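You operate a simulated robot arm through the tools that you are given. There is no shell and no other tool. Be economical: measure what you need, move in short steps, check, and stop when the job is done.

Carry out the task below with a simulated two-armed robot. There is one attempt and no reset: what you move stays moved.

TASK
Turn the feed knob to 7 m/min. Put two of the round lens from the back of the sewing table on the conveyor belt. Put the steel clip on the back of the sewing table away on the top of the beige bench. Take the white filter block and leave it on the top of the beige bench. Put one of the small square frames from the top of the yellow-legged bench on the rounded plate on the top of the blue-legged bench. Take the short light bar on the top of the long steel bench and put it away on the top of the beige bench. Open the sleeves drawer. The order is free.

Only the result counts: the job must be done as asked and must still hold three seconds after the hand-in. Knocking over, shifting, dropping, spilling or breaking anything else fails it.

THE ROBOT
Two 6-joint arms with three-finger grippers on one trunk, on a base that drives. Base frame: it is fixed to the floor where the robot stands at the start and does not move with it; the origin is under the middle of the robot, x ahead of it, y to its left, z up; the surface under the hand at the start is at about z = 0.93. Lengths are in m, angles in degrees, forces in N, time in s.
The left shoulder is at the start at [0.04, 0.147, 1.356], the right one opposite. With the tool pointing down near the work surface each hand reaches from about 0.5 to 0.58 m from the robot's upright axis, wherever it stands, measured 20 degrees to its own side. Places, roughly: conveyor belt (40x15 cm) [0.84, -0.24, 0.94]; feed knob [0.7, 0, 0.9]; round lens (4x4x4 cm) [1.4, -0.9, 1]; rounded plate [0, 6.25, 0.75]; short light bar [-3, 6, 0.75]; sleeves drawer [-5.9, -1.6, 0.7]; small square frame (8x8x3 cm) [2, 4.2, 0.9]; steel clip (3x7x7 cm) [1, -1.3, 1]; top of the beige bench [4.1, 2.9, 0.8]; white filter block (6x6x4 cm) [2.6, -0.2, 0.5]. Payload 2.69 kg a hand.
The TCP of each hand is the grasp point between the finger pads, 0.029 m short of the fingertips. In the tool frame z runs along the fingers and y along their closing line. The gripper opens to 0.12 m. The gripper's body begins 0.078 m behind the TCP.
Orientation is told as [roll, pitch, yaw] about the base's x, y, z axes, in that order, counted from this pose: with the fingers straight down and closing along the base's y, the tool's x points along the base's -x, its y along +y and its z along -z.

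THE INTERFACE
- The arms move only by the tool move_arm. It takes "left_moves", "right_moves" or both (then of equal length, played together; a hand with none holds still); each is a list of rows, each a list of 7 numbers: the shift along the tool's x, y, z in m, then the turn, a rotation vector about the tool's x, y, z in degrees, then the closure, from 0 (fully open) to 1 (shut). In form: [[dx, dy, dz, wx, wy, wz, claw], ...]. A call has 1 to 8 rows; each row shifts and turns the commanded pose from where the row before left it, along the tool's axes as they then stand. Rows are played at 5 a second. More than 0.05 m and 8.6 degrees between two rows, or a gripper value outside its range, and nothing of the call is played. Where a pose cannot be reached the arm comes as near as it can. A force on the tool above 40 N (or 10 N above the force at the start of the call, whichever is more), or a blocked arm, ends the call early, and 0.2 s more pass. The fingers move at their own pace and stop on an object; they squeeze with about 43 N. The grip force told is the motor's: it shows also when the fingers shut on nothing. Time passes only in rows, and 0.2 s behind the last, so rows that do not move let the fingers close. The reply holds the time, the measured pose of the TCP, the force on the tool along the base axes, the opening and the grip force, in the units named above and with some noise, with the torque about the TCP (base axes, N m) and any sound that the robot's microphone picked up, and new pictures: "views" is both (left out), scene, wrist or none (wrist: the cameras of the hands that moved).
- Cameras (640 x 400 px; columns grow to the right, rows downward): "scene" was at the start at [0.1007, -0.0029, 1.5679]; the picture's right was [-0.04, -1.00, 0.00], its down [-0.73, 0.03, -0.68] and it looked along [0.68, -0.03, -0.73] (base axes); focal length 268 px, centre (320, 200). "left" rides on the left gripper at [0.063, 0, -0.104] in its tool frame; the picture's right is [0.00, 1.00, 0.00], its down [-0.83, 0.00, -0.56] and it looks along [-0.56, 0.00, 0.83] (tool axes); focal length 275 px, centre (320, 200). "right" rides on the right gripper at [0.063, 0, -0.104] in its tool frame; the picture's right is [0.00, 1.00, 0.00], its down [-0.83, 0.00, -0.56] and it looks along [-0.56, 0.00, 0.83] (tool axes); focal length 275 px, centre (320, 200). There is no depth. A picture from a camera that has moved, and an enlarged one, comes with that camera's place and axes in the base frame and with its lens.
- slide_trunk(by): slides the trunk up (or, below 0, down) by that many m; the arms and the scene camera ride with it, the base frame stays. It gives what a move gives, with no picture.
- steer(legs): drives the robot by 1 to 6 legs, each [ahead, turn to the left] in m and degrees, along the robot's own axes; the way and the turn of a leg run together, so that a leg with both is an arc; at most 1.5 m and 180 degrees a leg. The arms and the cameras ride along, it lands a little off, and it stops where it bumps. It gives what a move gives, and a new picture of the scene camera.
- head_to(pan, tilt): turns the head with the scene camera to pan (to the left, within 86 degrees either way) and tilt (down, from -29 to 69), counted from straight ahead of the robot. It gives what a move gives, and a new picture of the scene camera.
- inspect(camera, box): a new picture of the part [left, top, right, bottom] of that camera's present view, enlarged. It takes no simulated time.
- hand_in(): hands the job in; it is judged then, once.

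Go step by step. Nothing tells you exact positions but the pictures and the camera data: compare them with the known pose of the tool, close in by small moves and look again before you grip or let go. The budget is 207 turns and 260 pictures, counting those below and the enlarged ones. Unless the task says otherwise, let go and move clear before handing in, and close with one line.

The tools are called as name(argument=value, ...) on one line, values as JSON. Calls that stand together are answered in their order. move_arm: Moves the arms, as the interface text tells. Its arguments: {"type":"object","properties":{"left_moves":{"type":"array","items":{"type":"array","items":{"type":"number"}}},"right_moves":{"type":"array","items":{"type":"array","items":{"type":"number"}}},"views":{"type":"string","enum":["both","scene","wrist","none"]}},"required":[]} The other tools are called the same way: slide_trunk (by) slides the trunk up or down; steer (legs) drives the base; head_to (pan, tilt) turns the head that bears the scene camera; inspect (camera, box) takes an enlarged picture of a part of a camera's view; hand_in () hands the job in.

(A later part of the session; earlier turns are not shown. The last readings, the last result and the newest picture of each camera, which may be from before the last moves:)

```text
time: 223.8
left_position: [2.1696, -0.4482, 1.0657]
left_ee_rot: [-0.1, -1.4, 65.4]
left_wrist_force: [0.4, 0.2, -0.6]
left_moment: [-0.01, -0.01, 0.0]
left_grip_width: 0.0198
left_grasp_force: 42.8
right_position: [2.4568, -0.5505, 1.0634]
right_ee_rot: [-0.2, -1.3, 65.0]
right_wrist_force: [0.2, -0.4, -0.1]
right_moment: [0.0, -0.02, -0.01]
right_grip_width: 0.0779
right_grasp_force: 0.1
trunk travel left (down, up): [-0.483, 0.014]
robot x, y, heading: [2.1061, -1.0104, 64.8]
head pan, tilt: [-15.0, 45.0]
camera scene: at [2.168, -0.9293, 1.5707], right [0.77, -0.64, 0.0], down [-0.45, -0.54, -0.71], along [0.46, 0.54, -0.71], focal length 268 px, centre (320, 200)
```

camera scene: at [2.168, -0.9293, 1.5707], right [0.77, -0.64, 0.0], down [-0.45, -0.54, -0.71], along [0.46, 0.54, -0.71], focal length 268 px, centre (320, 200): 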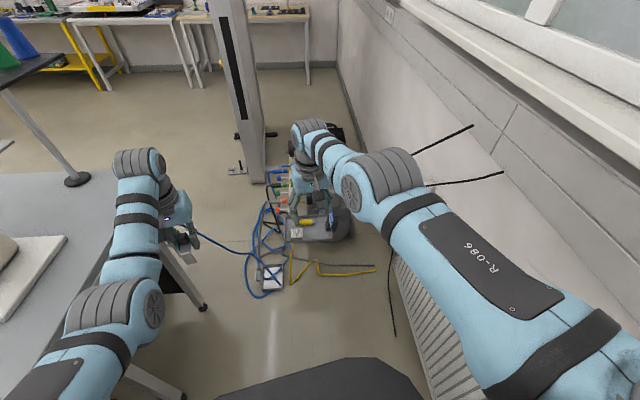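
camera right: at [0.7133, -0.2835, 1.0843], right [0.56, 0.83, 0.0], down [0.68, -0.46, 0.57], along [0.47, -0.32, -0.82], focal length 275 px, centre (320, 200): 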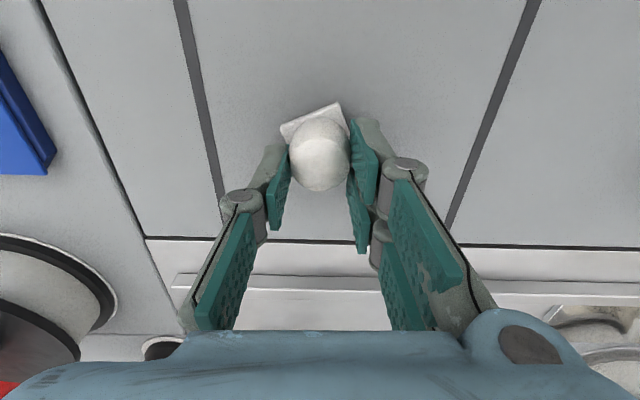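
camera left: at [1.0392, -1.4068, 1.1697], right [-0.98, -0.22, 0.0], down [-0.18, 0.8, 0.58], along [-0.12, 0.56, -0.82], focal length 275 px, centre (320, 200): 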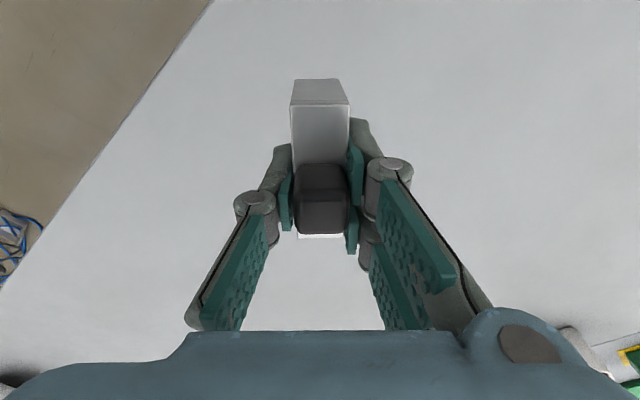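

inspect(camera="scene", box=[235, 165, 395, 265])

inspect(camera="right", box=[0, 0, 640, 400])

```text
4.00 times, centred on (315, 215) of scene
camera zoom: at [2.168, -0.9293, 1.5707], right [0.77, -0.64, 0.0], down [-0.45, -0.54, -0.71], along [0.46, 0.54, -0.71], focal length 1073 px, centre (340, 140)
```

zoom: 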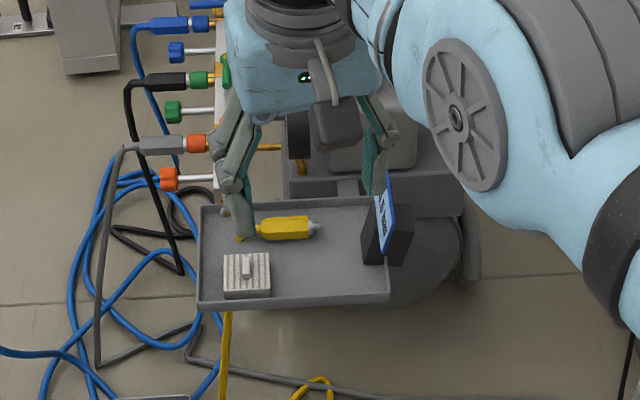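

```text
1.00 times, centred on (320, 200) of right (not enlarged: the box is as wide or as high as the picture)
camera zoom: at [2.4297, -0.6099, 1.1667], right [-0.91, 0.42, 0.0], down [0.34, 0.75, 0.57], along [0.24, 0.52, -0.82], focal length 275 px, centre (320, 200)
```

zoom: 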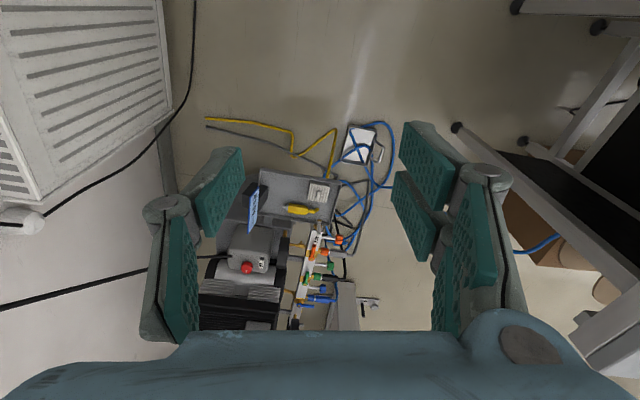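

The filter block is on the tray near (2.61,-0.235,≈0.52). I lower the trunk here, where both arms are free, then drive up.

slide_trunk(by=-0.38)

head_to(pan=-15, tilt=45)

```text
time: 227.4
left_position: [2.1699, -0.4476, 0.6853]
left_ee_rot: [-0.1, -1.4, 65.4]
left_wrist_force: [-0.5, 0.1, -0.2]
left_moment: [-0.03, 0.0, 0.0]
left_grip_width: 0.0197
left_grasp_force: 42.9
right_position: [2.4589, -0.5501, 0.6818]
right_ee_rot: [-0.2, -1.2, 65.1]
right_wrist_force: [0.0, -0.4, -0.3]
right_moment: [-0.01, 0.02, 0.05]
right_grip_width: 0.078
right_grasp_force: 0.1
trunk travel left (down, up): [-0.103, 0.394]
robot x, y, heading: [2.1072, -1.0118, 64.8]
head pan, tilt: [-15.0, 45.0]
```

```text
time: 228.1
left_position: [2.1701, -0.4472, 0.6853]
left_ee_rot: [0.0, -1.4, 65.5]
left_wrist_force: [0.0, -0.5, -0.7]
left_moment: [0.03, -0.01, 0.0]
left_grip_width: 0.0202
left_grasp_force: 43.1
right_position: [2.4573, -0.551, 0.6829]
right_ee_rot: [-0.1, -1.2, 64.9]
right_wrist_force: [0.5, 0.1, 0.0]
right_moment: [0.01, 0.0, 0.03]
right_grip_width: 0.0781
right_grasp_force: 0.0
trunk travel left (down, up): [-0.103, 0.394]
robot x, y, heading: [2.1042, -1.016, 64.9]
head pan, tilt: [-15.0, 45.0]
camera scene: at [2.1682, -0.9294, 1.1901], right [0.77, -0.64, 0.0], down [-0.46, -0.54, -0.71], along [0.46, 0.54, -0.71], focal length 268 px, centre (320, 200)
```

scene: 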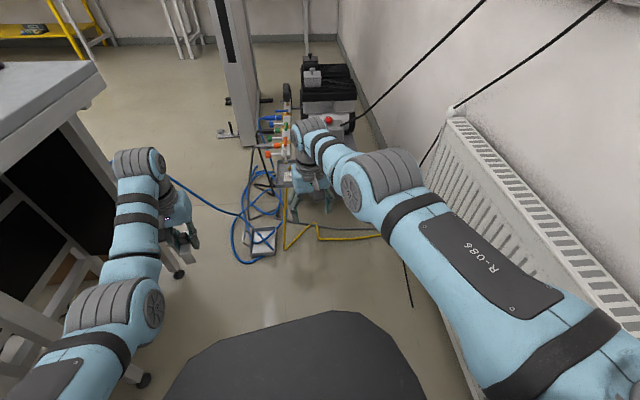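

steer(legs=[[0.33, 0]])

move_arm(right_moves=[[0, 0, 0, 0, 0, 0, 0.1]], views="wrist")

```text
time: 230.2
left_position: [2.3093, -0.1501, 0.6854]
left_ee_rot: [0.0, -1.3, 65.4]
left_wrist_force: [-0.2, 0.4, 0.3]
left_moment: [0.02, 0.02, 0.04]
left_grip_width: 0.0197
left_grasp_force: 42.8
right_position: [2.5978, -0.2537, 0.6835]
right_ee_rot: [-0.1, -1.1, 65.0]
right_wrist_force: [0.8, 0.2, -0.4]
right_moment: [-0.01, 0.01, 0.02]
right_grip_width: 0.0777
right_grasp_force: 0.1
trunk travel left (down, up): [-0.103, 0.394]
robot x, y, heading: [2.2446, -0.7123, 64.8]
head pan, tilt: [-15.0, 45.0]
camera scene: at [2.308, -0.6308, 1.1901], right [0.77, -0.64, 0.0], down [-0.46, -0.54, -0.71], along [0.46, 0.54, -0.71], focal length 268 px, centre (320, 200)
```

scene: 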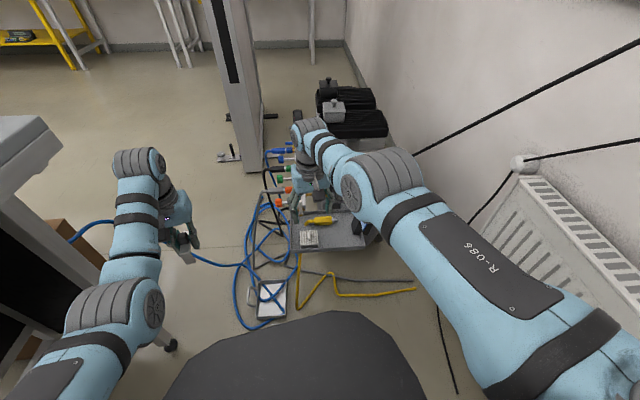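

```text
time: 230.6
left_position: [2.3097, -0.1495, 0.6862]
left_ee_rot: [-0.1, -1.3, 65.5]
left_wrist_force: [0.0, 0.1, -1.4]
left_moment: [0.0, 0.0, 0.0]
left_grip_width: 0.0197
left_grasp_force: 43.0
right_position: [2.5979, -0.2527, 0.6829]
right_ee_rot: [-0.1, -1.2, 65.0]
right_wrist_force: [0.1, -0.5, 0.1]
right_moment: [-0.03, 0.01, -0.01]
right_grip_width: 0.1082
right_grasp_force: 0.0
trunk travel left (down, up): [-0.103, 0.394]
robot x, y, heading: [2.244, -0.7116, 64.8]
head pan, tilt: [-15.0, 45.0]
camera right: at [2.5694, -0.3119, 0.7863], right [-0.91, 0.42, 0.0], down [0.34, 0.74, 0.57], along [0.24, 0.52, -0.82], focal length 275 px, centre (320, 200)
```

right: 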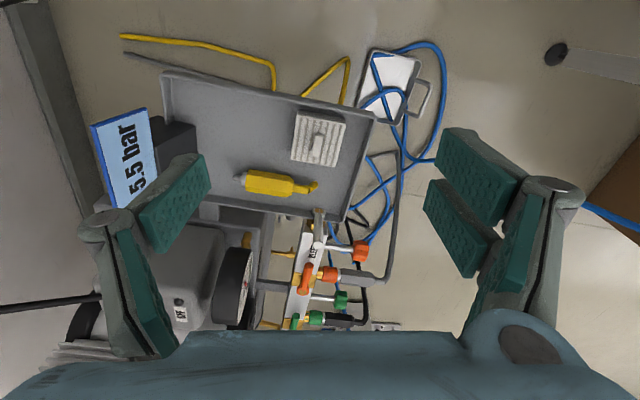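

The filter's top seems lower, about z 0.47 at (2.627,-0.196). I drive 0.075 m on, lower the trunk fully and align the wrist.

steer(legs=[[0.075, 0]])

slide_trunk(by=-0.09)

move_arm(right_moves=[[0, 0, 0, 0, 0, 8, 0.2], [0, 0, 0, 0, 0, 8, 0.2], [0, 0, 0, 0, 0, 0, 0.2]], views="wrist")

```text
time: 231.7
left_position: [2.3415, -0.0814, 0.6851]
left_ee_rot: [0.0, -1.3, 65.3]
left_wrist_force: [-0.1, 0.8, -0.8]
left_moment: [0.01, 0.02, 0.03]
left_grip_width: 0.02
left_grasp_force: 42.9
right_position: [2.6293, -0.1846, 0.6825]
right_ee_rot: [-0.1, -1.1, 65.0]
right_wrist_force: [0.2, -0.1, -0.3]
right_moment: [-0.04, 0.0, 0.01]
right_grip_width: 0.1083
right_grasp_force: 0.0
trunk travel left (down, up): [-0.103, 0.394]
robot x, y, heading: [2.278, -0.6454, 64.9]
head pan, tilt: [-15.0, 45.0]
camera scene: at [2.3396, -0.5636, 1.19], right [0.76, -0.64, 0.0], down [-0.46, -0.54, -0.71], along [0.46, 0.54, -0.71], focal length 268 px, centre (320, 200)
```

scene: 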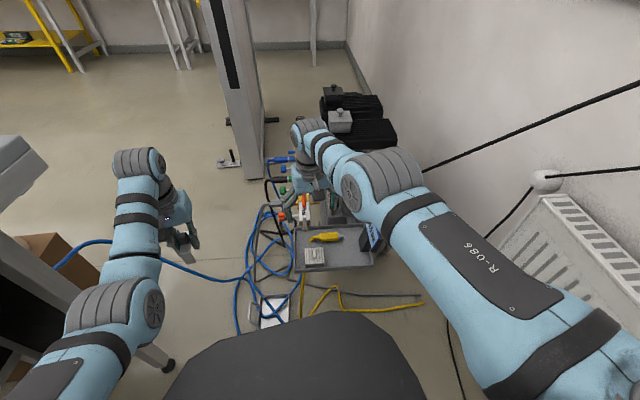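

```text
time: 232.9
left_position: [2.3406, -0.0824, 0.5974]
left_ee_rot: [0.0, -1.3, 65.3]
left_wrist_force: [0.1, 0.0, -0.8]
left_moment: [0.06, 0.01, 0.01]
left_grip_width: 0.0197
left_grasp_force: 43.2
right_position: [2.63, -0.187, 0.5934]
right_ee_rot: [-0.1, -1.2, 64.9]
right_wrist_force: [0.3, 0.4, -0.2]
right_moment: [0.03, -0.02, 0.01]
right_grip_width: 0.1081
right_grasp_force: 0.0
trunk travel left (down, up): [-0.013, 0.484]
robot x, y, heading: [2.2753, -0.646, 65.1]
head pan, tilt: [-15.0, 45.0]
```

```text
time: 233.7
left_position: [2.3405, -0.0818, 0.5967]
left_ee_rot: [-0.1, -1.4, 65.3]
left_wrist_force: [0.2, -0.7, -0.3]
left_moment: [-0.01, -0.02, -0.01]
left_grip_width: 0.0198
left_grasp_force: 43.2
right_position: [2.6299, -0.1859, 0.5931]
right_ee_rot: [0.2, -1.1, 48.9]
right_wrist_force: [-0.1, -0.5, 0.3]
right_moment: [-0.02, 0.01, 0.0]
right_grip_width: 0.0961
right_grasp_force: 0.0
trunk travel left (down, up): [-0.013, 0.484]
robot x, y, heading: [2.2796, -0.6447, 64.7]
head pan, tilt: [-15.0, 45.0]
camera right: at [2.5861, -0.2352, 0.6971], right [-0.76, 0.65, 0.0], down [0.54, 0.62, 0.57], along [0.37, 0.43, -0.82], focal length 275 px, centre (320, 200)
```

right: 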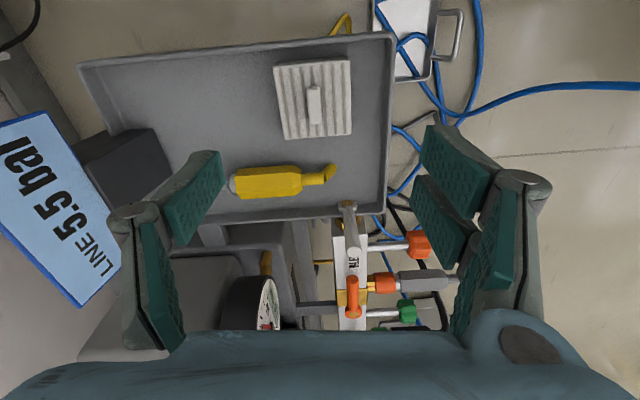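

The filter block has a small handle on top, aligned with the closing line. I come down over it with the fingers nearly closed around the handle's place.

move_arm(right_moves=[[0.006, -0.004, 0, 0, 0, 0, 0.6], [0, 0, 0.03, 0, 0, 0, 0.65], [0, 0, 0.02, 0, 0, 0, 0.65], [0, 0, 0, 0, 0, 0, 0.65]], views="wrist")

```text
time: 234.7
left_position: [2.3414, -0.0825, 0.596]
left_ee_rot: [0.0, -1.4, 65.4]
left_wrist_force: [-0.2, -0.3, -1.2]
left_moment: [0.0, 0.0, -0.02]
left_grip_width: 0.0198
left_grasp_force: 43.0
right_position: [2.6293, -0.1949, 0.5443]
right_ee_rot: [0.2, -1.2, 48.9]
right_wrist_force: [-0.1, -0.5, 0.2]
right_moment: [-0.03, 0.02, 0.01]
right_grip_width: 0.042
right_grasp_force: 0.1
right hand out of reach, approached as far as the arm can: row 1, 2, 3
trunk travel left (down, up): [-0.013, 0.484]
robot x, y, heading: [2.2767, -0.645, 65.2]
head pan, tilt: [-15.0, 45.0]
camera right: at [2.5864, -0.2435, 0.6486], right [-0.76, 0.65, 0.0], down [0.54, 0.62, 0.57], along [0.37, 0.44, -0.82], focal length 275 px, centre (320, 200)
```

right: 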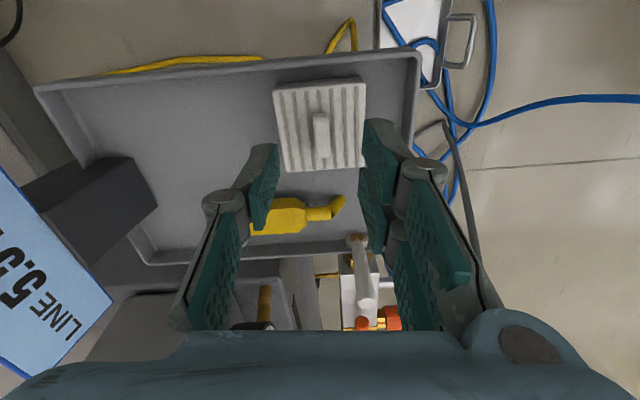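

move_arm(right_moves=[[0, 0, 0.02, 0, 0, 0, 0.7], [0, 0, 0.02, 0, 0, 0, 0.7], [0, 0, 0, 0, 0, 0, 0.7]], views="wrist")

inspect(camera="right", box=[240, 90, 400, 190])

inspect(camera="scene", box=[270, 190, 350, 250])

```text
time: 235.5
left_position: [2.3402, -0.0827, 0.5958]
left_ee_rot: [-0.1, -1.4, 65.3]
left_wrist_force: [-0.4, -0.5, 0.5]
left_moment: [0.0, -0.01, 0.02]
left_grip_width: 0.0199
left_grasp_force: 43.3
right_position: [2.6288, -0.2055, 0.5084]
right_ee_rot: [0.2, -1.2, 48.8]
right_wrist_force: [-0.1, 0.2, -0.4]
right_moment: [0.02, -0.02, -0.03]
right_grip_width: 0.0359
right_grasp_force: 0.1
right hand out of reach, approached as far as the arm can: row 1, 2
trunk travel left (down, up): [-0.013, 0.484]
robot x, y, heading: [2.2779, -0.6417, 64.7]
head pan, tilt: [-15.0, 45.0]
camera right: at [2.5853, -0.2543, 0.612], right [-0.76, 0.65, 0.0], down [0.54, 0.62, 0.57], along [0.37, 0.44, -0.82], focal length 275 px, centre (320, 200)
```

right: 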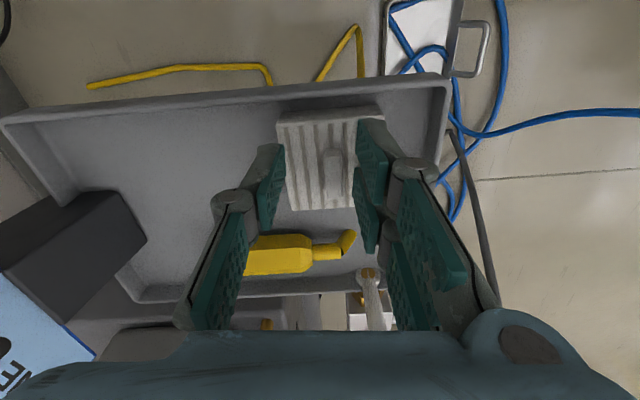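

```text
4.00 times, centred on (320, 140) of right
camera zoom: at [2.5853, -0.2543, 0.612], right [-0.76, 0.65, 0.0], down [0.54, 0.62, 0.57], along [0.37, 0.44, -0.82], focal length 1101 px, centre (320, 440)
```

zoom: 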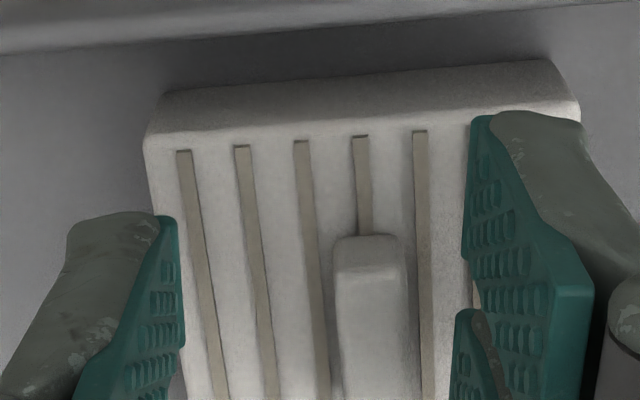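

```text
6.67 times, centred on (310, 220) of scene
camera zoom: at [2.3392, -0.5641, 1.1007], right [0.76, -0.64, 0.0], down [-0.46, -0.54, -0.71], along [0.46, 0.54, -0.71], focal length 1788 px, centre (387, 67)
```

zoom: 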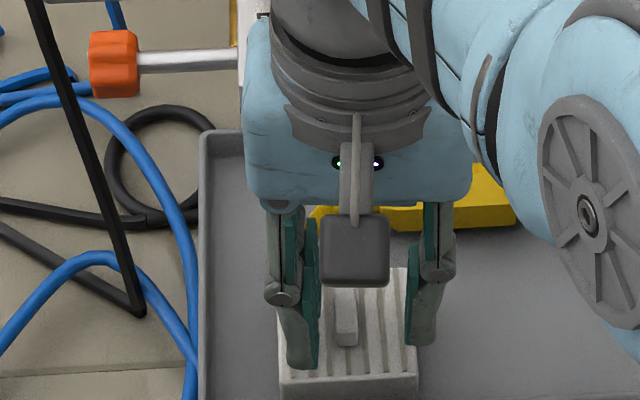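

move_arm(right_moves=[[0, 0, -0.02, 0, 0, 0, 0.65], [0, 0, 0, 0, 0, 0, 0.65]], views="none")

steer(legs=[[0.02, 0]])

move_arm(right_moves=[[0, 0, 0, 0, 0, 0, 0.65]], views="wrist")

```text
time: 236.1
left_position: [2.3412, -0.0829, 0.5954]
left_ee_rot: [0.0, -1.4, 65.3]
left_wrist_force: [-0.7, -0.4, -1.0]
left_moment: [0.01, 0.0, 0.0]
left_grip_width: 0.0196
left_grasp_force: 42.6
right_position: [2.6299, -0.2013, 0.5255]
right_ee_rot: [0.1, -0.9, 48.9]
right_wrist_force: [-0.3, 0.0, 0.0]
right_moment: [-0.03, 0.0, 0.02]
right_grip_width: 0.0421
right_grasp_force: 0.0
right hand out of reach, approached as far as the arm can: row 1
trunk travel left (down, up): [-0.013, 0.484]
robot x, y, heading: [2.2756, -0.6463, 64.9]
head pan, tilt: [-15.0, 45.0]
```

```text
time: 236.9
left_position: [2.3498, -0.0638, 0.596]
left_ee_rot: [-0.1, -1.2, 65.3]
left_wrist_force: [0.8, 0.6, -0.3]
left_moment: [0.0, 0.01, 0.01]
left_grip_width: 0.0197
left_grasp_force: 42.7
right_position: [2.6401, -0.1814, 0.5269]
right_ee_rot: [0.1, -1.0, 48.9]
right_wrist_force: [0.0, -0.1, -0.3]
right_moment: [0.0, 0.02, -0.03]
right_grip_width: 0.042
right_grasp_force: 0.0
trunk travel left (down, up): [-0.013, 0.484]
robot x, y, heading: [2.2876, -0.6248, 65.1]
head pan, tilt: [-15.0, 45.0]
camera scene: at [2.3481, -0.5453, 1.1006], right [0.76, -0.64, 0.0], down [-0.46, -0.54, -0.71], along [0.46, 0.54, -0.71], focal length 268 px, centre (320, 200)
```

scene: 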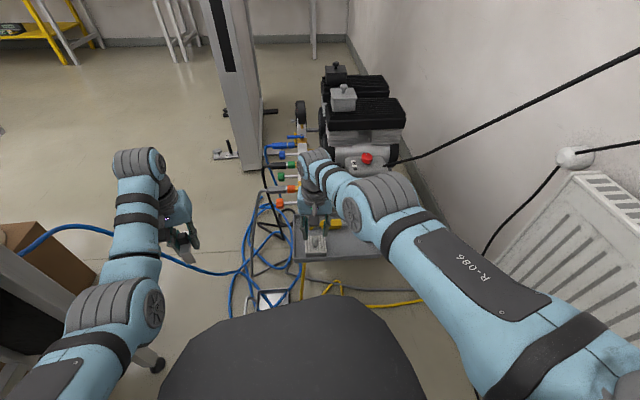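

```text
time: 237.3
left_position: [2.3497, -0.0637, 0.5965]
left_ee_rot: [-0.1, -1.4, 65.3]
left_wrist_force: [0.0, -0.5, -1.0]
left_moment: [-0.03, -0.02, 0.02]
left_grip_width: 0.0198
left_grasp_force: 42.9
right_position: [2.6378, -0.1828, 0.5268]
right_ee_rot: [0.1, -1.0, 49.0]
right_wrist_force: [-0.6, 0.5, 0.4]
right_moment: [0.01, -0.02, -0.01]
right_grip_width: 0.0421
right_grasp_force: 0.0
trunk travel left (down, up): [-0.013, 0.484]
robot x, y, heading: [2.2864, -0.6231, 64.8]
head pan, tilt: [-15.0, 45.0]
camera right: at [2.5951, -0.2316, 0.6304], right [-0.76, 0.65, 0.0], down [0.54, 0.62, 0.57], along [0.37, 0.43, -0.82], focal length 275 px, centre (320, 200)
```

right: 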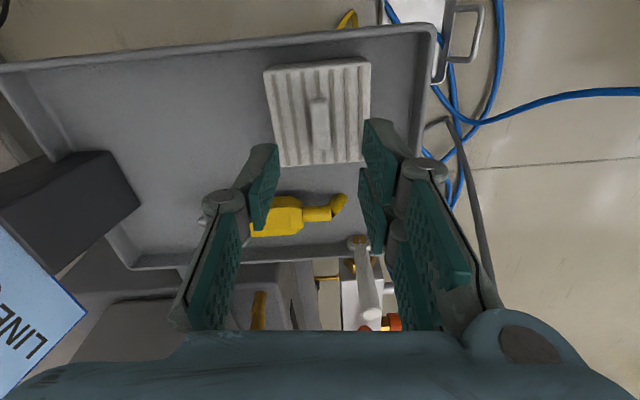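

move_arm(right_moves=[[0.011, 0, 0, 0, 0, 0, 0.7], [0, 0, 0.015, 0, 0, 0, 0.7], [0, 0, 0.015, 0, 0, 0, 0.7], [0, 0, 0, 0, 0, 0, 0.7]], views="wrist")

inspect(camera="scene", box=[280, 200, 360, 260])

```text
time: 238.3
left_position: [2.3506, -0.0642, 0.5969]
left_ee_rot: [0.0, -1.4, 65.4]
left_wrist_force: [-0.2, 0.4, -0.9]
left_moment: [-0.04, 0.0, -0.03]
left_grip_width: 0.0197
left_grasp_force: 43.1
right_position: [2.6335, -0.1894, 0.4959]
right_ee_rot: [0.1, -1.0, 48.9]
right_wrist_force: [0.9, 1.1, -0.6]
right_moment: [0.03, 0.0, -0.01]
right_grip_width: 0.0359
right_grasp_force: 0.0
right hand out of reach, approached as far as the arm can: row 1, 3
trunk travel left (down, up): [-0.013, 0.484]
robot x, y, heading: [2.2887, -0.6262, 65.0]
head pan, tilt: [-15.0, 45.0]
camera right: at [2.5899, -0.2378, 0.5997], right [-0.76, 0.65, 0.0], down [0.54, 0.62, 0.57], along [0.37, 0.43, -0.82], focal length 275 px, centre (320, 200)
```

right: 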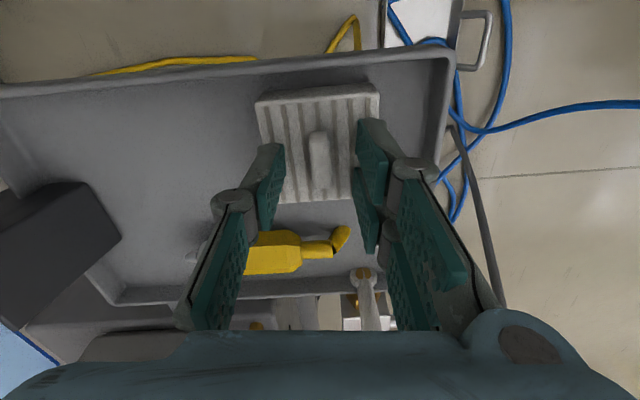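

```text
6.67 times, centred on (320, 230) of scene
camera zoom: at [2.3479, -0.5458, 1.1007], right [0.76, -0.64, 0.0], down [-0.46, -0.54, -0.71], along [0.46, 0.54, -0.71], focal length 1788 px, centre (320, 0)
```

zoom: 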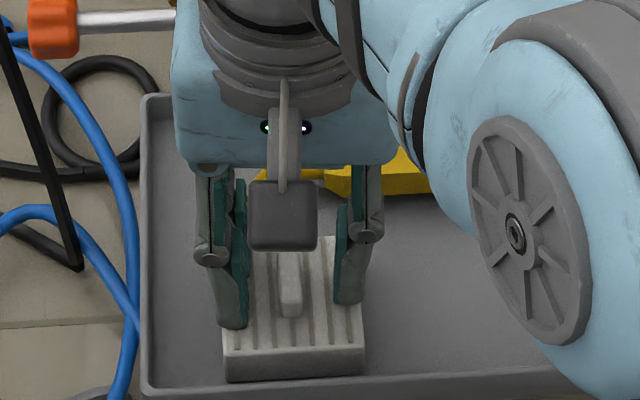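

move_arm(right_moves=[[0, 0, 0.005, 0, 0, 0, 0.7], [0, 0, 0.005, 0, 0, 0, 0.7], [0, 0, 0, 0, 0, 0, 0.7]], views="wrist")

```text
time: 239.1
left_position: [2.3492, -0.0645, 0.598]
left_ee_rot: [-0.1, -1.5, 65.3]
left_wrist_force: [0.7, -0.1, -1.3]
left_moment: [0.02, 0.01, 0.02]
left_grip_width: 0.0196
left_grasp_force: 43.0
right_position: [2.6343, -0.1878, 0.4935]
right_ee_rot: [0.4, -1.9, 49.0]
right_wrist_force: [1.1, -1.9, 21.2]
right_moment: [-0.18, 0.17, 0.37]
right_grip_width: 0.012
right_grasp_force: 23.8
right hand out of reach, approached as far as the arm can: row 2
trunk travel left (down, up): [-0.013, 0.484]
robot x, y, heading: [2.2841, -0.6261, 64.7]
head pan, tilt: [-15.0, 45.0]
stopped in row 3 (right hand): the force on the tool passed its limit at 45 N (the readings are from after the stop); the commanded pose is now the measured one
camera right: at [2.5911, -0.2388, 0.5963], right [-0.76, 0.65, 0.01], down [0.53, 0.61, 0.58], along [0.38, 0.44, -0.81], focal length 275 px, centre (320, 200)
```

right: 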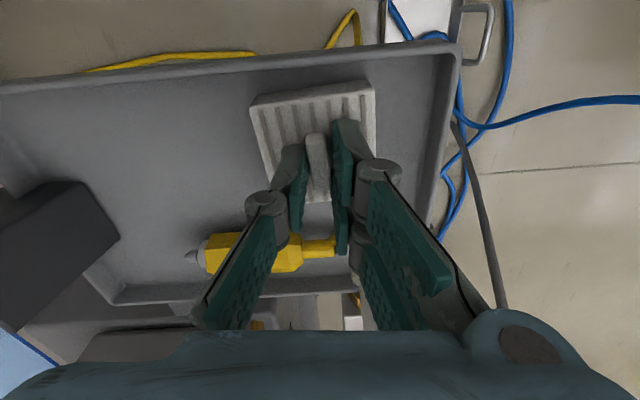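

The fingers touched the block's body and stand around the handle. I relieve the pressure slightly and close.

move_arm(right_moves=[[0, 0, -0.002, 0, 0, 0, 1.0], [0, 0, 0, 0, 0, 0, 1.0], [0, 0, 0, 0, 0, 0, 1.0]], views="none")

move_arm(right_moves=[[0, 0, -0.02, 0, 0, 0, 1.0], [0, 0, -0.03, 0, 0, 0, 1.0], [0, 0, 0, 0, 0, 0, 1.0]], views="wrist")

```text
time: 239.8
left_position: [2.3482, -0.0649, 0.5971]
left_ee_rot: [0.0, -1.5, 65.4]
left_wrist_force: [-0.5, -0.7, -0.3]
left_moment: [-0.01, -0.01, -0.01]
left_grip_width: 0.0195
left_grasp_force: 43.2
right_position: [2.6322, -0.1897, 0.493]
right_ee_rot: [0.5, -1.6, 48.9]
right_wrist_force: [-0.1, -2.0, 8.6]
right_moment: [-0.14, 0.07, 0.14]
right_grip_width: 0.0088
right_grasp_force: 36.5
trunk travel left (down, up): [-0.013, 0.484]
robot x, y, heading: [2.2818, -0.6301, 64.7]
head pan, tilt: [-15.0, 45.0]
```

```text
time: 240.7
left_position: [2.3489, -0.0639, 0.596]
left_ee_rot: [-0.1, -1.4, 65.3]
left_wrist_force: [0.0, -0.6, -0.4]
left_moment: [0.0, 0.0, 0.0]
left_grip_width: 0.0196
left_grasp_force: 43.0
right_position: [2.636, -0.1762, 0.5397]
right_ee_rot: [0.3, -1.4, 48.9]
right_wrist_force: [0.7, -0.8, -0.4]
right_moment: [0.02, 0.02, -0.05]
right_grip_width: 0.0092
right_grasp_force: 36.7
right hand out of reach, approached as far as the arm can: row 1, 2
trunk travel left (down, up): [-0.013, 0.484]
robot x, y, heading: [2.2847, -0.6269, 64.8]
head pan, tilt: [-15.0, 45.0]
camera right: at [2.5931, -0.2262, 0.6431], right [-0.76, 0.65, 0.01], down [0.54, 0.62, 0.58], along [0.37, 0.44, -0.82], focal length 275 px, centre (320, 200)
```

right: 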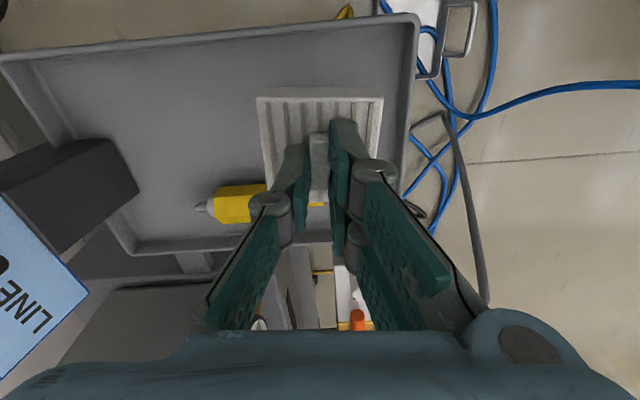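

The filter block is held. I raise the trunk, then back away and look for the way to the beige bench.

slide_trunk(by=0.2)

steer(legs=[[-0.4, 0]])

slide_trunk(by=0.27)

head_to(pan=0, tilt=20)

```text
time: 242.8
left_position: [2.3489, -0.0638, 0.7971]
left_ee_rot: [0.0, -1.3, 65.4]
left_wrist_force: [-0.1, -0.6, -0.8]
left_moment: [0.05, 0.0, -0.01]
left_grip_width: 0.0196
left_grasp_force: 43.3
right_position: [2.6359, -0.1763, 0.7399]
right_ee_rot: [0.3, -1.4, 48.9]
right_wrist_force: [-0.9, 0.5, -0.5]
right_moment: [0.01, 0.0, 0.0]
right_grip_width: 0.0088
right_grasp_force: 37.1
trunk travel left (down, up): [-0.213, 0.284]
robot x, y, heading: [2.2886, -0.6263, 65.0]
head pan, tilt: [-15.0, 45.0]
```

```text
time: 245.3
left_position: [2.1793, -0.4238, 0.7965]
left_ee_rot: [-0.1, -1.3, 65.5]
left_wrist_force: [-0.4, 0.6, -0.3]
left_moment: [-0.04, 0.01, 0.0]
left_grip_width: 0.0197
left_grasp_force: 43.3
right_position: [2.4666, -0.5364, 0.7402]
right_ee_rot: [0.3, -1.4, 49.1]
right_wrist_force: [-0.6, -0.5, -0.8]
right_moment: [0.01, -0.01, 0.01]
right_grip_width: 0.0091
right_grasp_force: 36.4
trunk travel left (down, up): [-0.213, 0.284]
robot x, y, heading: [2.1198, -0.99, 65.1]
head pan, tilt: [-15.0, 45.0]
camera scene: at [2.1791, -0.9066, 1.3011], right [0.77, -0.64, 0.0], down [-0.45, -0.54, -0.71], along [0.45, 0.54, -0.71], focal length 268 px, centre (320, 200)
```

scene: 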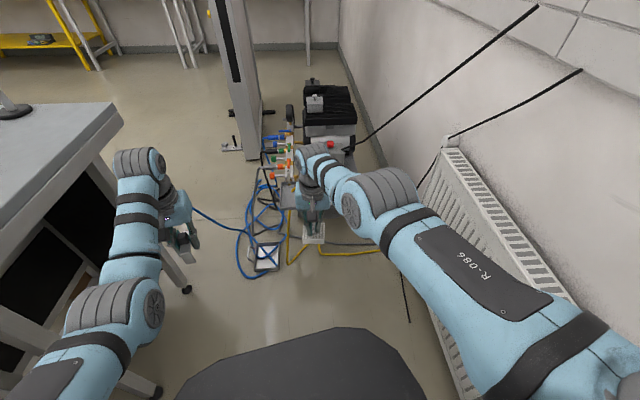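

```text
time: 248.1
left_position: [2.1782, -0.4243, 1.0664]
left_ee_rot: [-0.1, -1.4, 65.5]
left_wrist_force: [-0.4, -0.5, -0.5]
left_moment: [-0.01, -0.04, 0.0]
left_grip_width: 0.0197
left_grasp_force: 43.1
right_position: [2.4665, -0.5381, 1.0094]
right_ee_rot: [0.3, -1.4, 49.2]
right_wrist_force: [0.0, -0.4, -0.3]
right_moment: [0.0, 0.0, 0.02]
right_grip_width: 0.009
right_grasp_force: 36.4
trunk travel left (down, up): [-0.483, 0.014]
robot x, y, heading: [2.1185, -0.9891, 65.2]
head pan, tilt: [-15.0, 45.0]
```

```text
time: 248.9
left_position: [2.1788, -0.4256, 1.0671]
left_ee_rot: [-0.1, -1.4, 65.5]
left_wrist_force: [0.1, 0.1, -0.4]
left_moment: [0.03, 0.01, 0.03]
left_grip_width: 0.0196
left_grasp_force: 43.1
right_position: [2.4662, -0.5362, 1.0092]
right_ee_rot: [0.3, -1.4, 49.2]
right_wrist_force: [0.1, 0.4, -0.2]
right_moment: [0.03, -0.04, 0.0]
right_grip_width: 0.0088
right_grasp_force: 36.7
trunk travel left (down, up): [-0.483, 0.014]
robot x, y, heading: [2.1212, -0.9862, 65.1]
head pan, tilt: [0.0, 20.0]
camera scene: at [2.166, -0.8848, 1.6092], right [0.91, -0.42, 0.0], down [-0.14, -0.31, -0.94], along [0.4, 0.85, -0.34], focal length 268 px, centre (320, 200)
```

scene: 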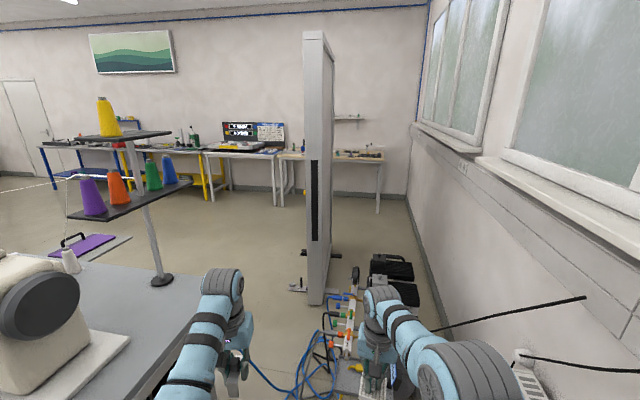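

The way between table and compressor is crossed by hoses, so I go back round the table. The beige bench stands by the far wall behind the tall panel.

steer(legs=[[0, -12.8], [-0.95, 0], [-0.95, 0], [0, 93.2], [1.35, 0], [1.3, 0]])

steer(legs=[[0, -90], [1.5, 0], [1.5, 0]])

```text
time: 275.7
left_position: [-1.6994, -0.6845, 1.0666]
left_ee_rot: [-0.1, -1.4, 142.8]
left_wrist_force: [0.1, -0.8, 0.4]
left_moment: [0.01, 0.01, 0.01]
left_grip_width: 0.0196
left_grasp_force: 42.8
right_position: [-1.5279, -0.4289, 1.0101]
right_ee_rot: [0.3, -1.5, 126.4]
right_wrist_force: [-0.4, -0.5, -0.7]
right_moment: [0.01, -0.01, -0.02]
right_grip_width: 0.0091
right_grasp_force: 36.5
trunk travel left (down, up): [-0.483, 0.014]
robot x, y, heading: [-1.1627, -0.8731, 142.3]
head pan, tilt: [0.0, 20.0]
camera scene: at [-1.2522, -0.7986, 1.6094], right [0.61, 0.79, 0.0], down [0.27, -0.21, -0.94], along [-0.74, 0.57, -0.34], focal length 268 px, centre (320, 200)
```

scene: 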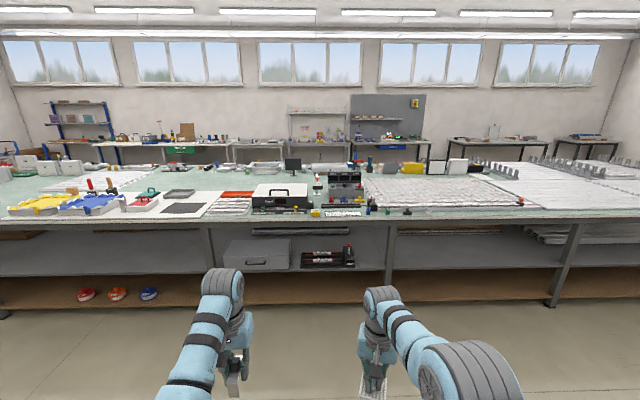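

```text
time: 293.9
left_position: [0.8169, 2.0701, 1.0666]
left_ee_rot: [-0.2, -1.5, 53.9]
left_wrist_force: [0.7, -0.4, -0.1]
left_moment: [0.05, 0.01, -0.01]
left_grip_width: 0.0198
left_grasp_force: 43.0
right_position: [1.0757, 1.9021, 1.0095]
right_ee_rot: [0.3, -1.5, 37.5]
right_wrist_force: [-0.6, 0.1, 0.2]
right_moment: [0.05, -0.02, 0.0]
right_grip_width: 0.0089
right_grasp_force: 37.0
trunk travel left (down, up): [-0.483, 0.014]
robot x, y, heading: [0.644, 1.5326, 53.5]
head pan, tilt: [0.0, 20.0]
camera scene: at [0.7108, 1.6223, 1.6094], right [0.8, -0.6, 0.0], down [-0.2, -0.27, -0.94], along [0.56, 0.76, -0.34], focal length 268 px, centre (320, 200)
```

scene: 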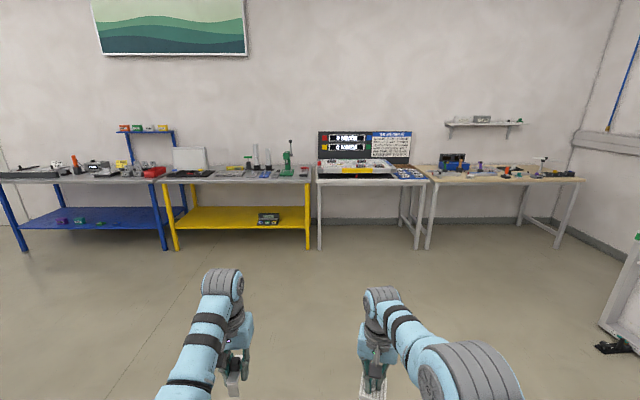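

inspect(camera="scene", box=[420, 140, 590, 200])

inspect(camera="scene", box=[160, 130, 320, 230])

inspect(camera="scene", box=[0, 130, 180, 240])

```text
3.76 times, centred on (505, 170) of scene
camera zoom: at [0.7108, 1.6223, 1.6094], right [0.8, -0.6, 0.0], down [-0.2, -0.27, -0.94], along [0.56, 0.76, -0.34], focal length 1010 px, centre (-376, 313)
```

zoom: 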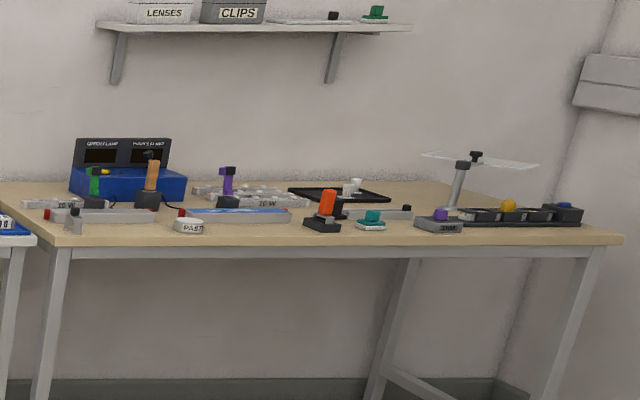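

```text
4.00 times, centred on (240, 180) of scene
camera zoom: at [0.7108, 1.6223, 1.6094], right [0.8, -0.6, 0.0], down [-0.2, -0.27, -0.94], along [0.56, 0.76, -0.34], focal length 1073 px, centre (640, 280)
```

zoom: 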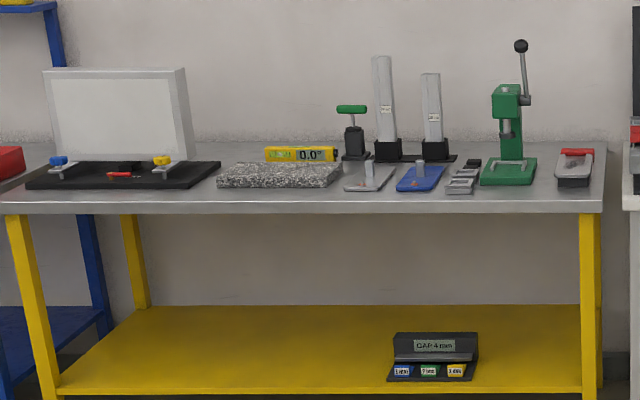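

```text
3.56 times, centred on (90, 185) of scene
camera zoom: at [0.7108, 1.6223, 1.6094], right [0.8, -0.6, 0.0], down [-0.2, -0.27, -0.94], along [0.56, 0.76, -0.34], focal length 954 px, centre (1138, 253)
```

zoom: 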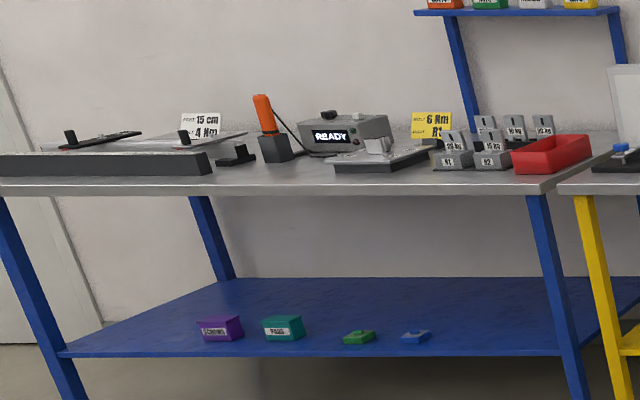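

The beige bench's front edge runs at u≈-4.5 with free strips among many items. I drive there in an L, staying clear of the tall rack.

steer(legs=[[0, 2], [1.1, 0], [1.0, 0], [0, -90], [1.4, 0], [0.4, 0]])

head_to(pan=60, tilt=30)

```text
time: 317.2
left_position: [3.8794, 2.1352, 1.0678]
left_ee_rot: [-0.1, -1.4, -33.2]
left_wrist_force: [-0.1, 0.4, 0.2]
left_moment: [0.0, -0.03, -0.01]
left_grip_width: 0.02
left_grasp_force: 43.3
right_position: [3.7256, 1.868, 1.0105]
right_ee_rot: [0.4, -1.6, -49.7]
right_wrist_force: [0.1, 0.0, -1.5]
right_moment: [0.01, -0.01, 0.02]
right_grip_width: 0.009
right_grasp_force: 36.9
trunk travel left (down, up): [-0.483, 0.014]
robot x, y, heading: [3.3316, 2.2812, -33.6]
head pan, tilt: [0.0, 20.0]
camera scene: at [3.4262, 2.2206, 1.6096], right [-0.55, -0.83, 0.0], down [-0.28, 0.19, -0.94], along [0.78, -0.52, -0.34], focal length 268 px, centre (320, 200)
```

scene: 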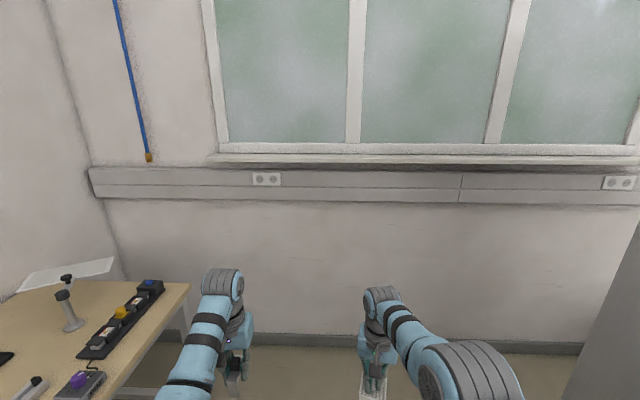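

```text
time: 318.5
left_position: [3.8815, 2.1331, 1.0665]
left_ee_rot: [-0.1, -1.3, -33.4]
left_wrist_force: [-0.1, -0.1, -0.3]
left_moment: [0.04, -0.04, 0.02]
left_grip_width: 0.0199
left_grasp_force: 43.1
right_position: [3.7283, 1.8668, 1.0098]
right_ee_rot: [0.3, -1.4, -49.7]
right_wrist_force: [-0.3, 0.2, -0.3]
right_moment: [0.03, 0.0, 0.0]
right_grip_width: 0.0089
right_grasp_force: 36.2
trunk travel left (down, up): [-0.483, 0.014]
robot x, y, heading: [3.3366, 2.2823, -33.5]
head pan, tilt: [60.0, 30.0]
camera scene: at [3.4327, 2.3103, 1.5933], right [0.44, -0.9, 0.0], down [-0.45, -0.22, -0.87], along [0.78, 0.38, -0.5], focal length 268 px, centre (320, 200)
```

scene: 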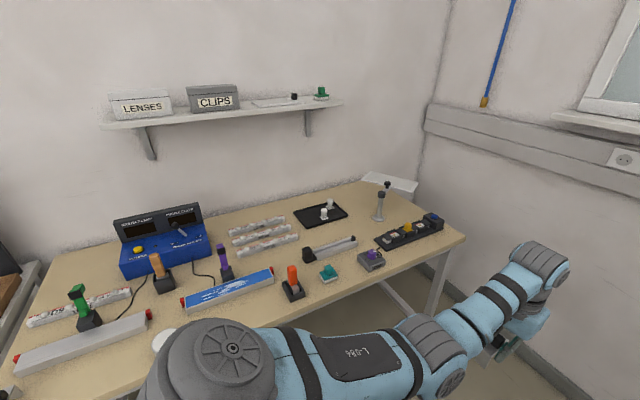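

steer(legs=[[0, 89]])

head_to(pan=0, tilt=40)

```text
time: 322.7
left_position: [3.5, 2.822, 1.0658]
left_ee_rot: [0.0, -1.3, 54.8]
left_wrist_force: [-0.5, 0.2, -0.8]
left_moment: [0.03, -0.01, -0.02]
left_grip_width: 0.0195
left_grasp_force: 43.3
right_position: [3.761, 2.6591, 1.0093]
right_ee_rot: [0.3, -1.4, 38.4]
right_wrist_force: [0.1, -0.4, 0.5]
right_moment: [0.0, -0.04, 0.02]
right_grip_width: 0.0091
right_grasp_force: 36.7
trunk travel left (down, up): [-0.483, 0.014]
robot x, y, heading: [3.3349, 2.2789, 54.5]
head pan, tilt: [60.0, 30.0]
camera scene: at [3.3101, 2.3803, 1.5933], right [0.91, 0.41, 0.0], down [0.21, -0.46, -0.87], along [-0.36, 0.79, -0.5], focal length 268 px, centre (320, 200)
```

scene: 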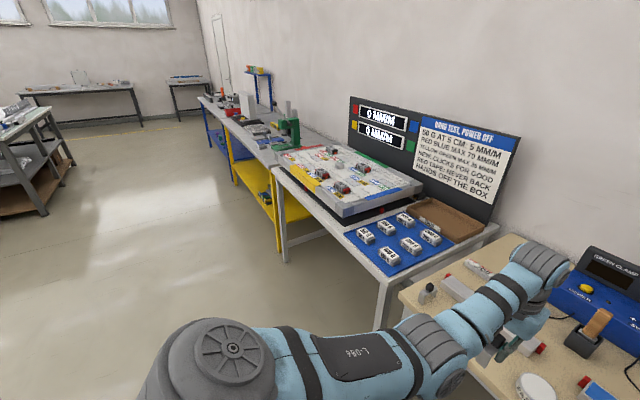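

```text
time: 324.0
left_position: [3.4996, 2.8228, 1.0662]
left_ee_rot: [-0.2, -1.3, 54.8]
left_wrist_force: [0.0, -0.2, -0.9]
left_moment: [0.01, -0.04, 0.01]
left_grip_width: 0.0197
left_grasp_force: 42.9
right_position: [3.7605, 2.6588, 1.0106]
right_ee_rot: [0.3, -1.5, 38.3]
right_wrist_force: [-0.5, -0.2, -0.9]
right_moment: [0.0, 0.0, -0.01]
right_grip_width: 0.0092
right_grasp_force: 36.8
trunk travel left (down, up): [-0.483, 0.014]
robot x, y, heading: [3.3331, 2.2801, 54.4]
head pan, tilt: [0.0, 40.0]
camera scene: at [3.3965, 2.3672, 1.5779], right [0.81, -0.58, 0.0], down [-0.37, -0.52, -0.77], along [0.45, 0.62, -0.64], focal length 268 px, centre (320, 200)
```

scene: 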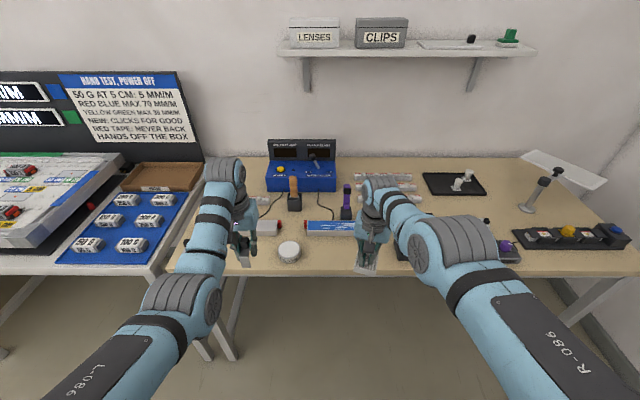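

move_arm(left_moves=[[0, 0, 0, 0, 0, 0, 0.85]], right_moves=[[0, 0, 0, 0, 0, 0, 1.0]], views="wrist")

inspect(camera="scene", box=[180, 160, 500, 360])

```text
time: 324.4
left_position: [3.499, 2.8227, 1.0659]
left_ee_rot: [-0.2, -1.3, 54.8]
left_wrist_force: [0.8, 0.5, -0.1]
left_moment: [-0.01, -0.01, -0.02]
left_grip_width: 0.0198
left_grasp_force: 43.1
right_position: [3.7605, 2.6599, 1.0102]
right_ee_rot: [0.3, -1.4, 38.4]
right_wrist_force: [-0.1, 0.2, 0.4]
right_moment: [-0.01, -0.02, -0.05]
right_grip_width: 0.0091
right_grasp_force: 36.7
trunk travel left (down, up): [-0.483, 0.014]
robot x, y, heading: [3.3356, 2.2848, 54.0]
head pan, tilt: [0.0, 40.0]
camera right: at [3.7094, 2.6185, 1.113], right [-0.62, 0.78, 0.01], down [0.64, 0.51, 0.58], along [0.45, 0.36, -0.82], focal length 275 px, centre (320, 200)
camera left: at [3.4619, 2.7684, 1.1698], right [-0.81, 0.58, 0.0], down [0.47, 0.67, 0.58], along [0.33, 0.47, -0.82], focal length 275 px, centre (320, 200)
```

right: 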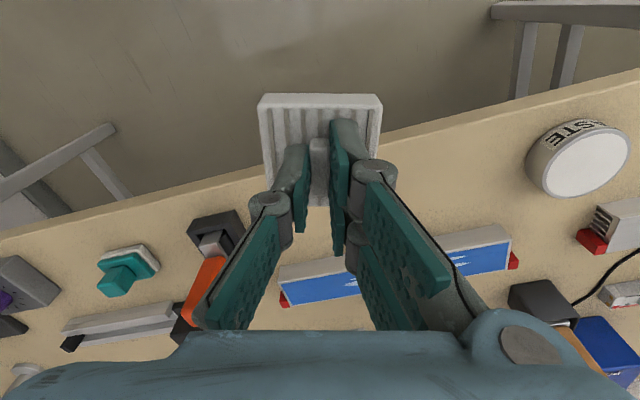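
left: 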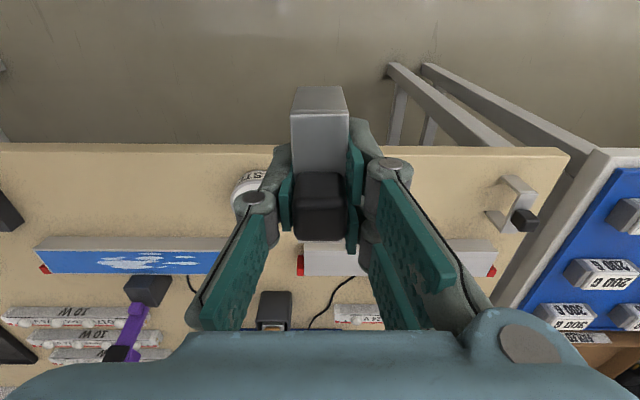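

```text
2.00 times, centred on (340, 260) of scene
camera zoom: at [3.3965, 2.3672, 1.5779], right [0.81, -0.58, 0.0], down [-0.37, -0.52, -0.77], along [0.45, 0.62, -0.64], focal length 536 px, centre (280, 80)
```

zoom: 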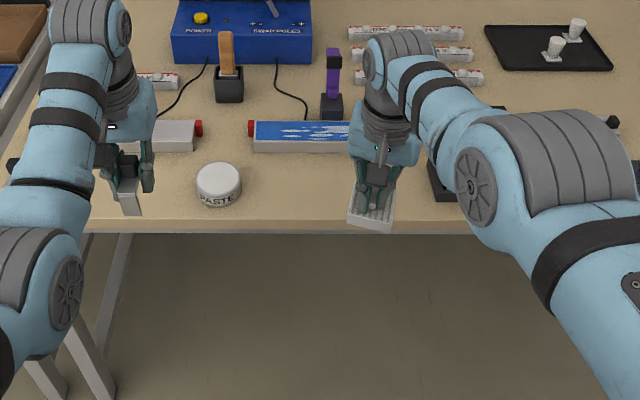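

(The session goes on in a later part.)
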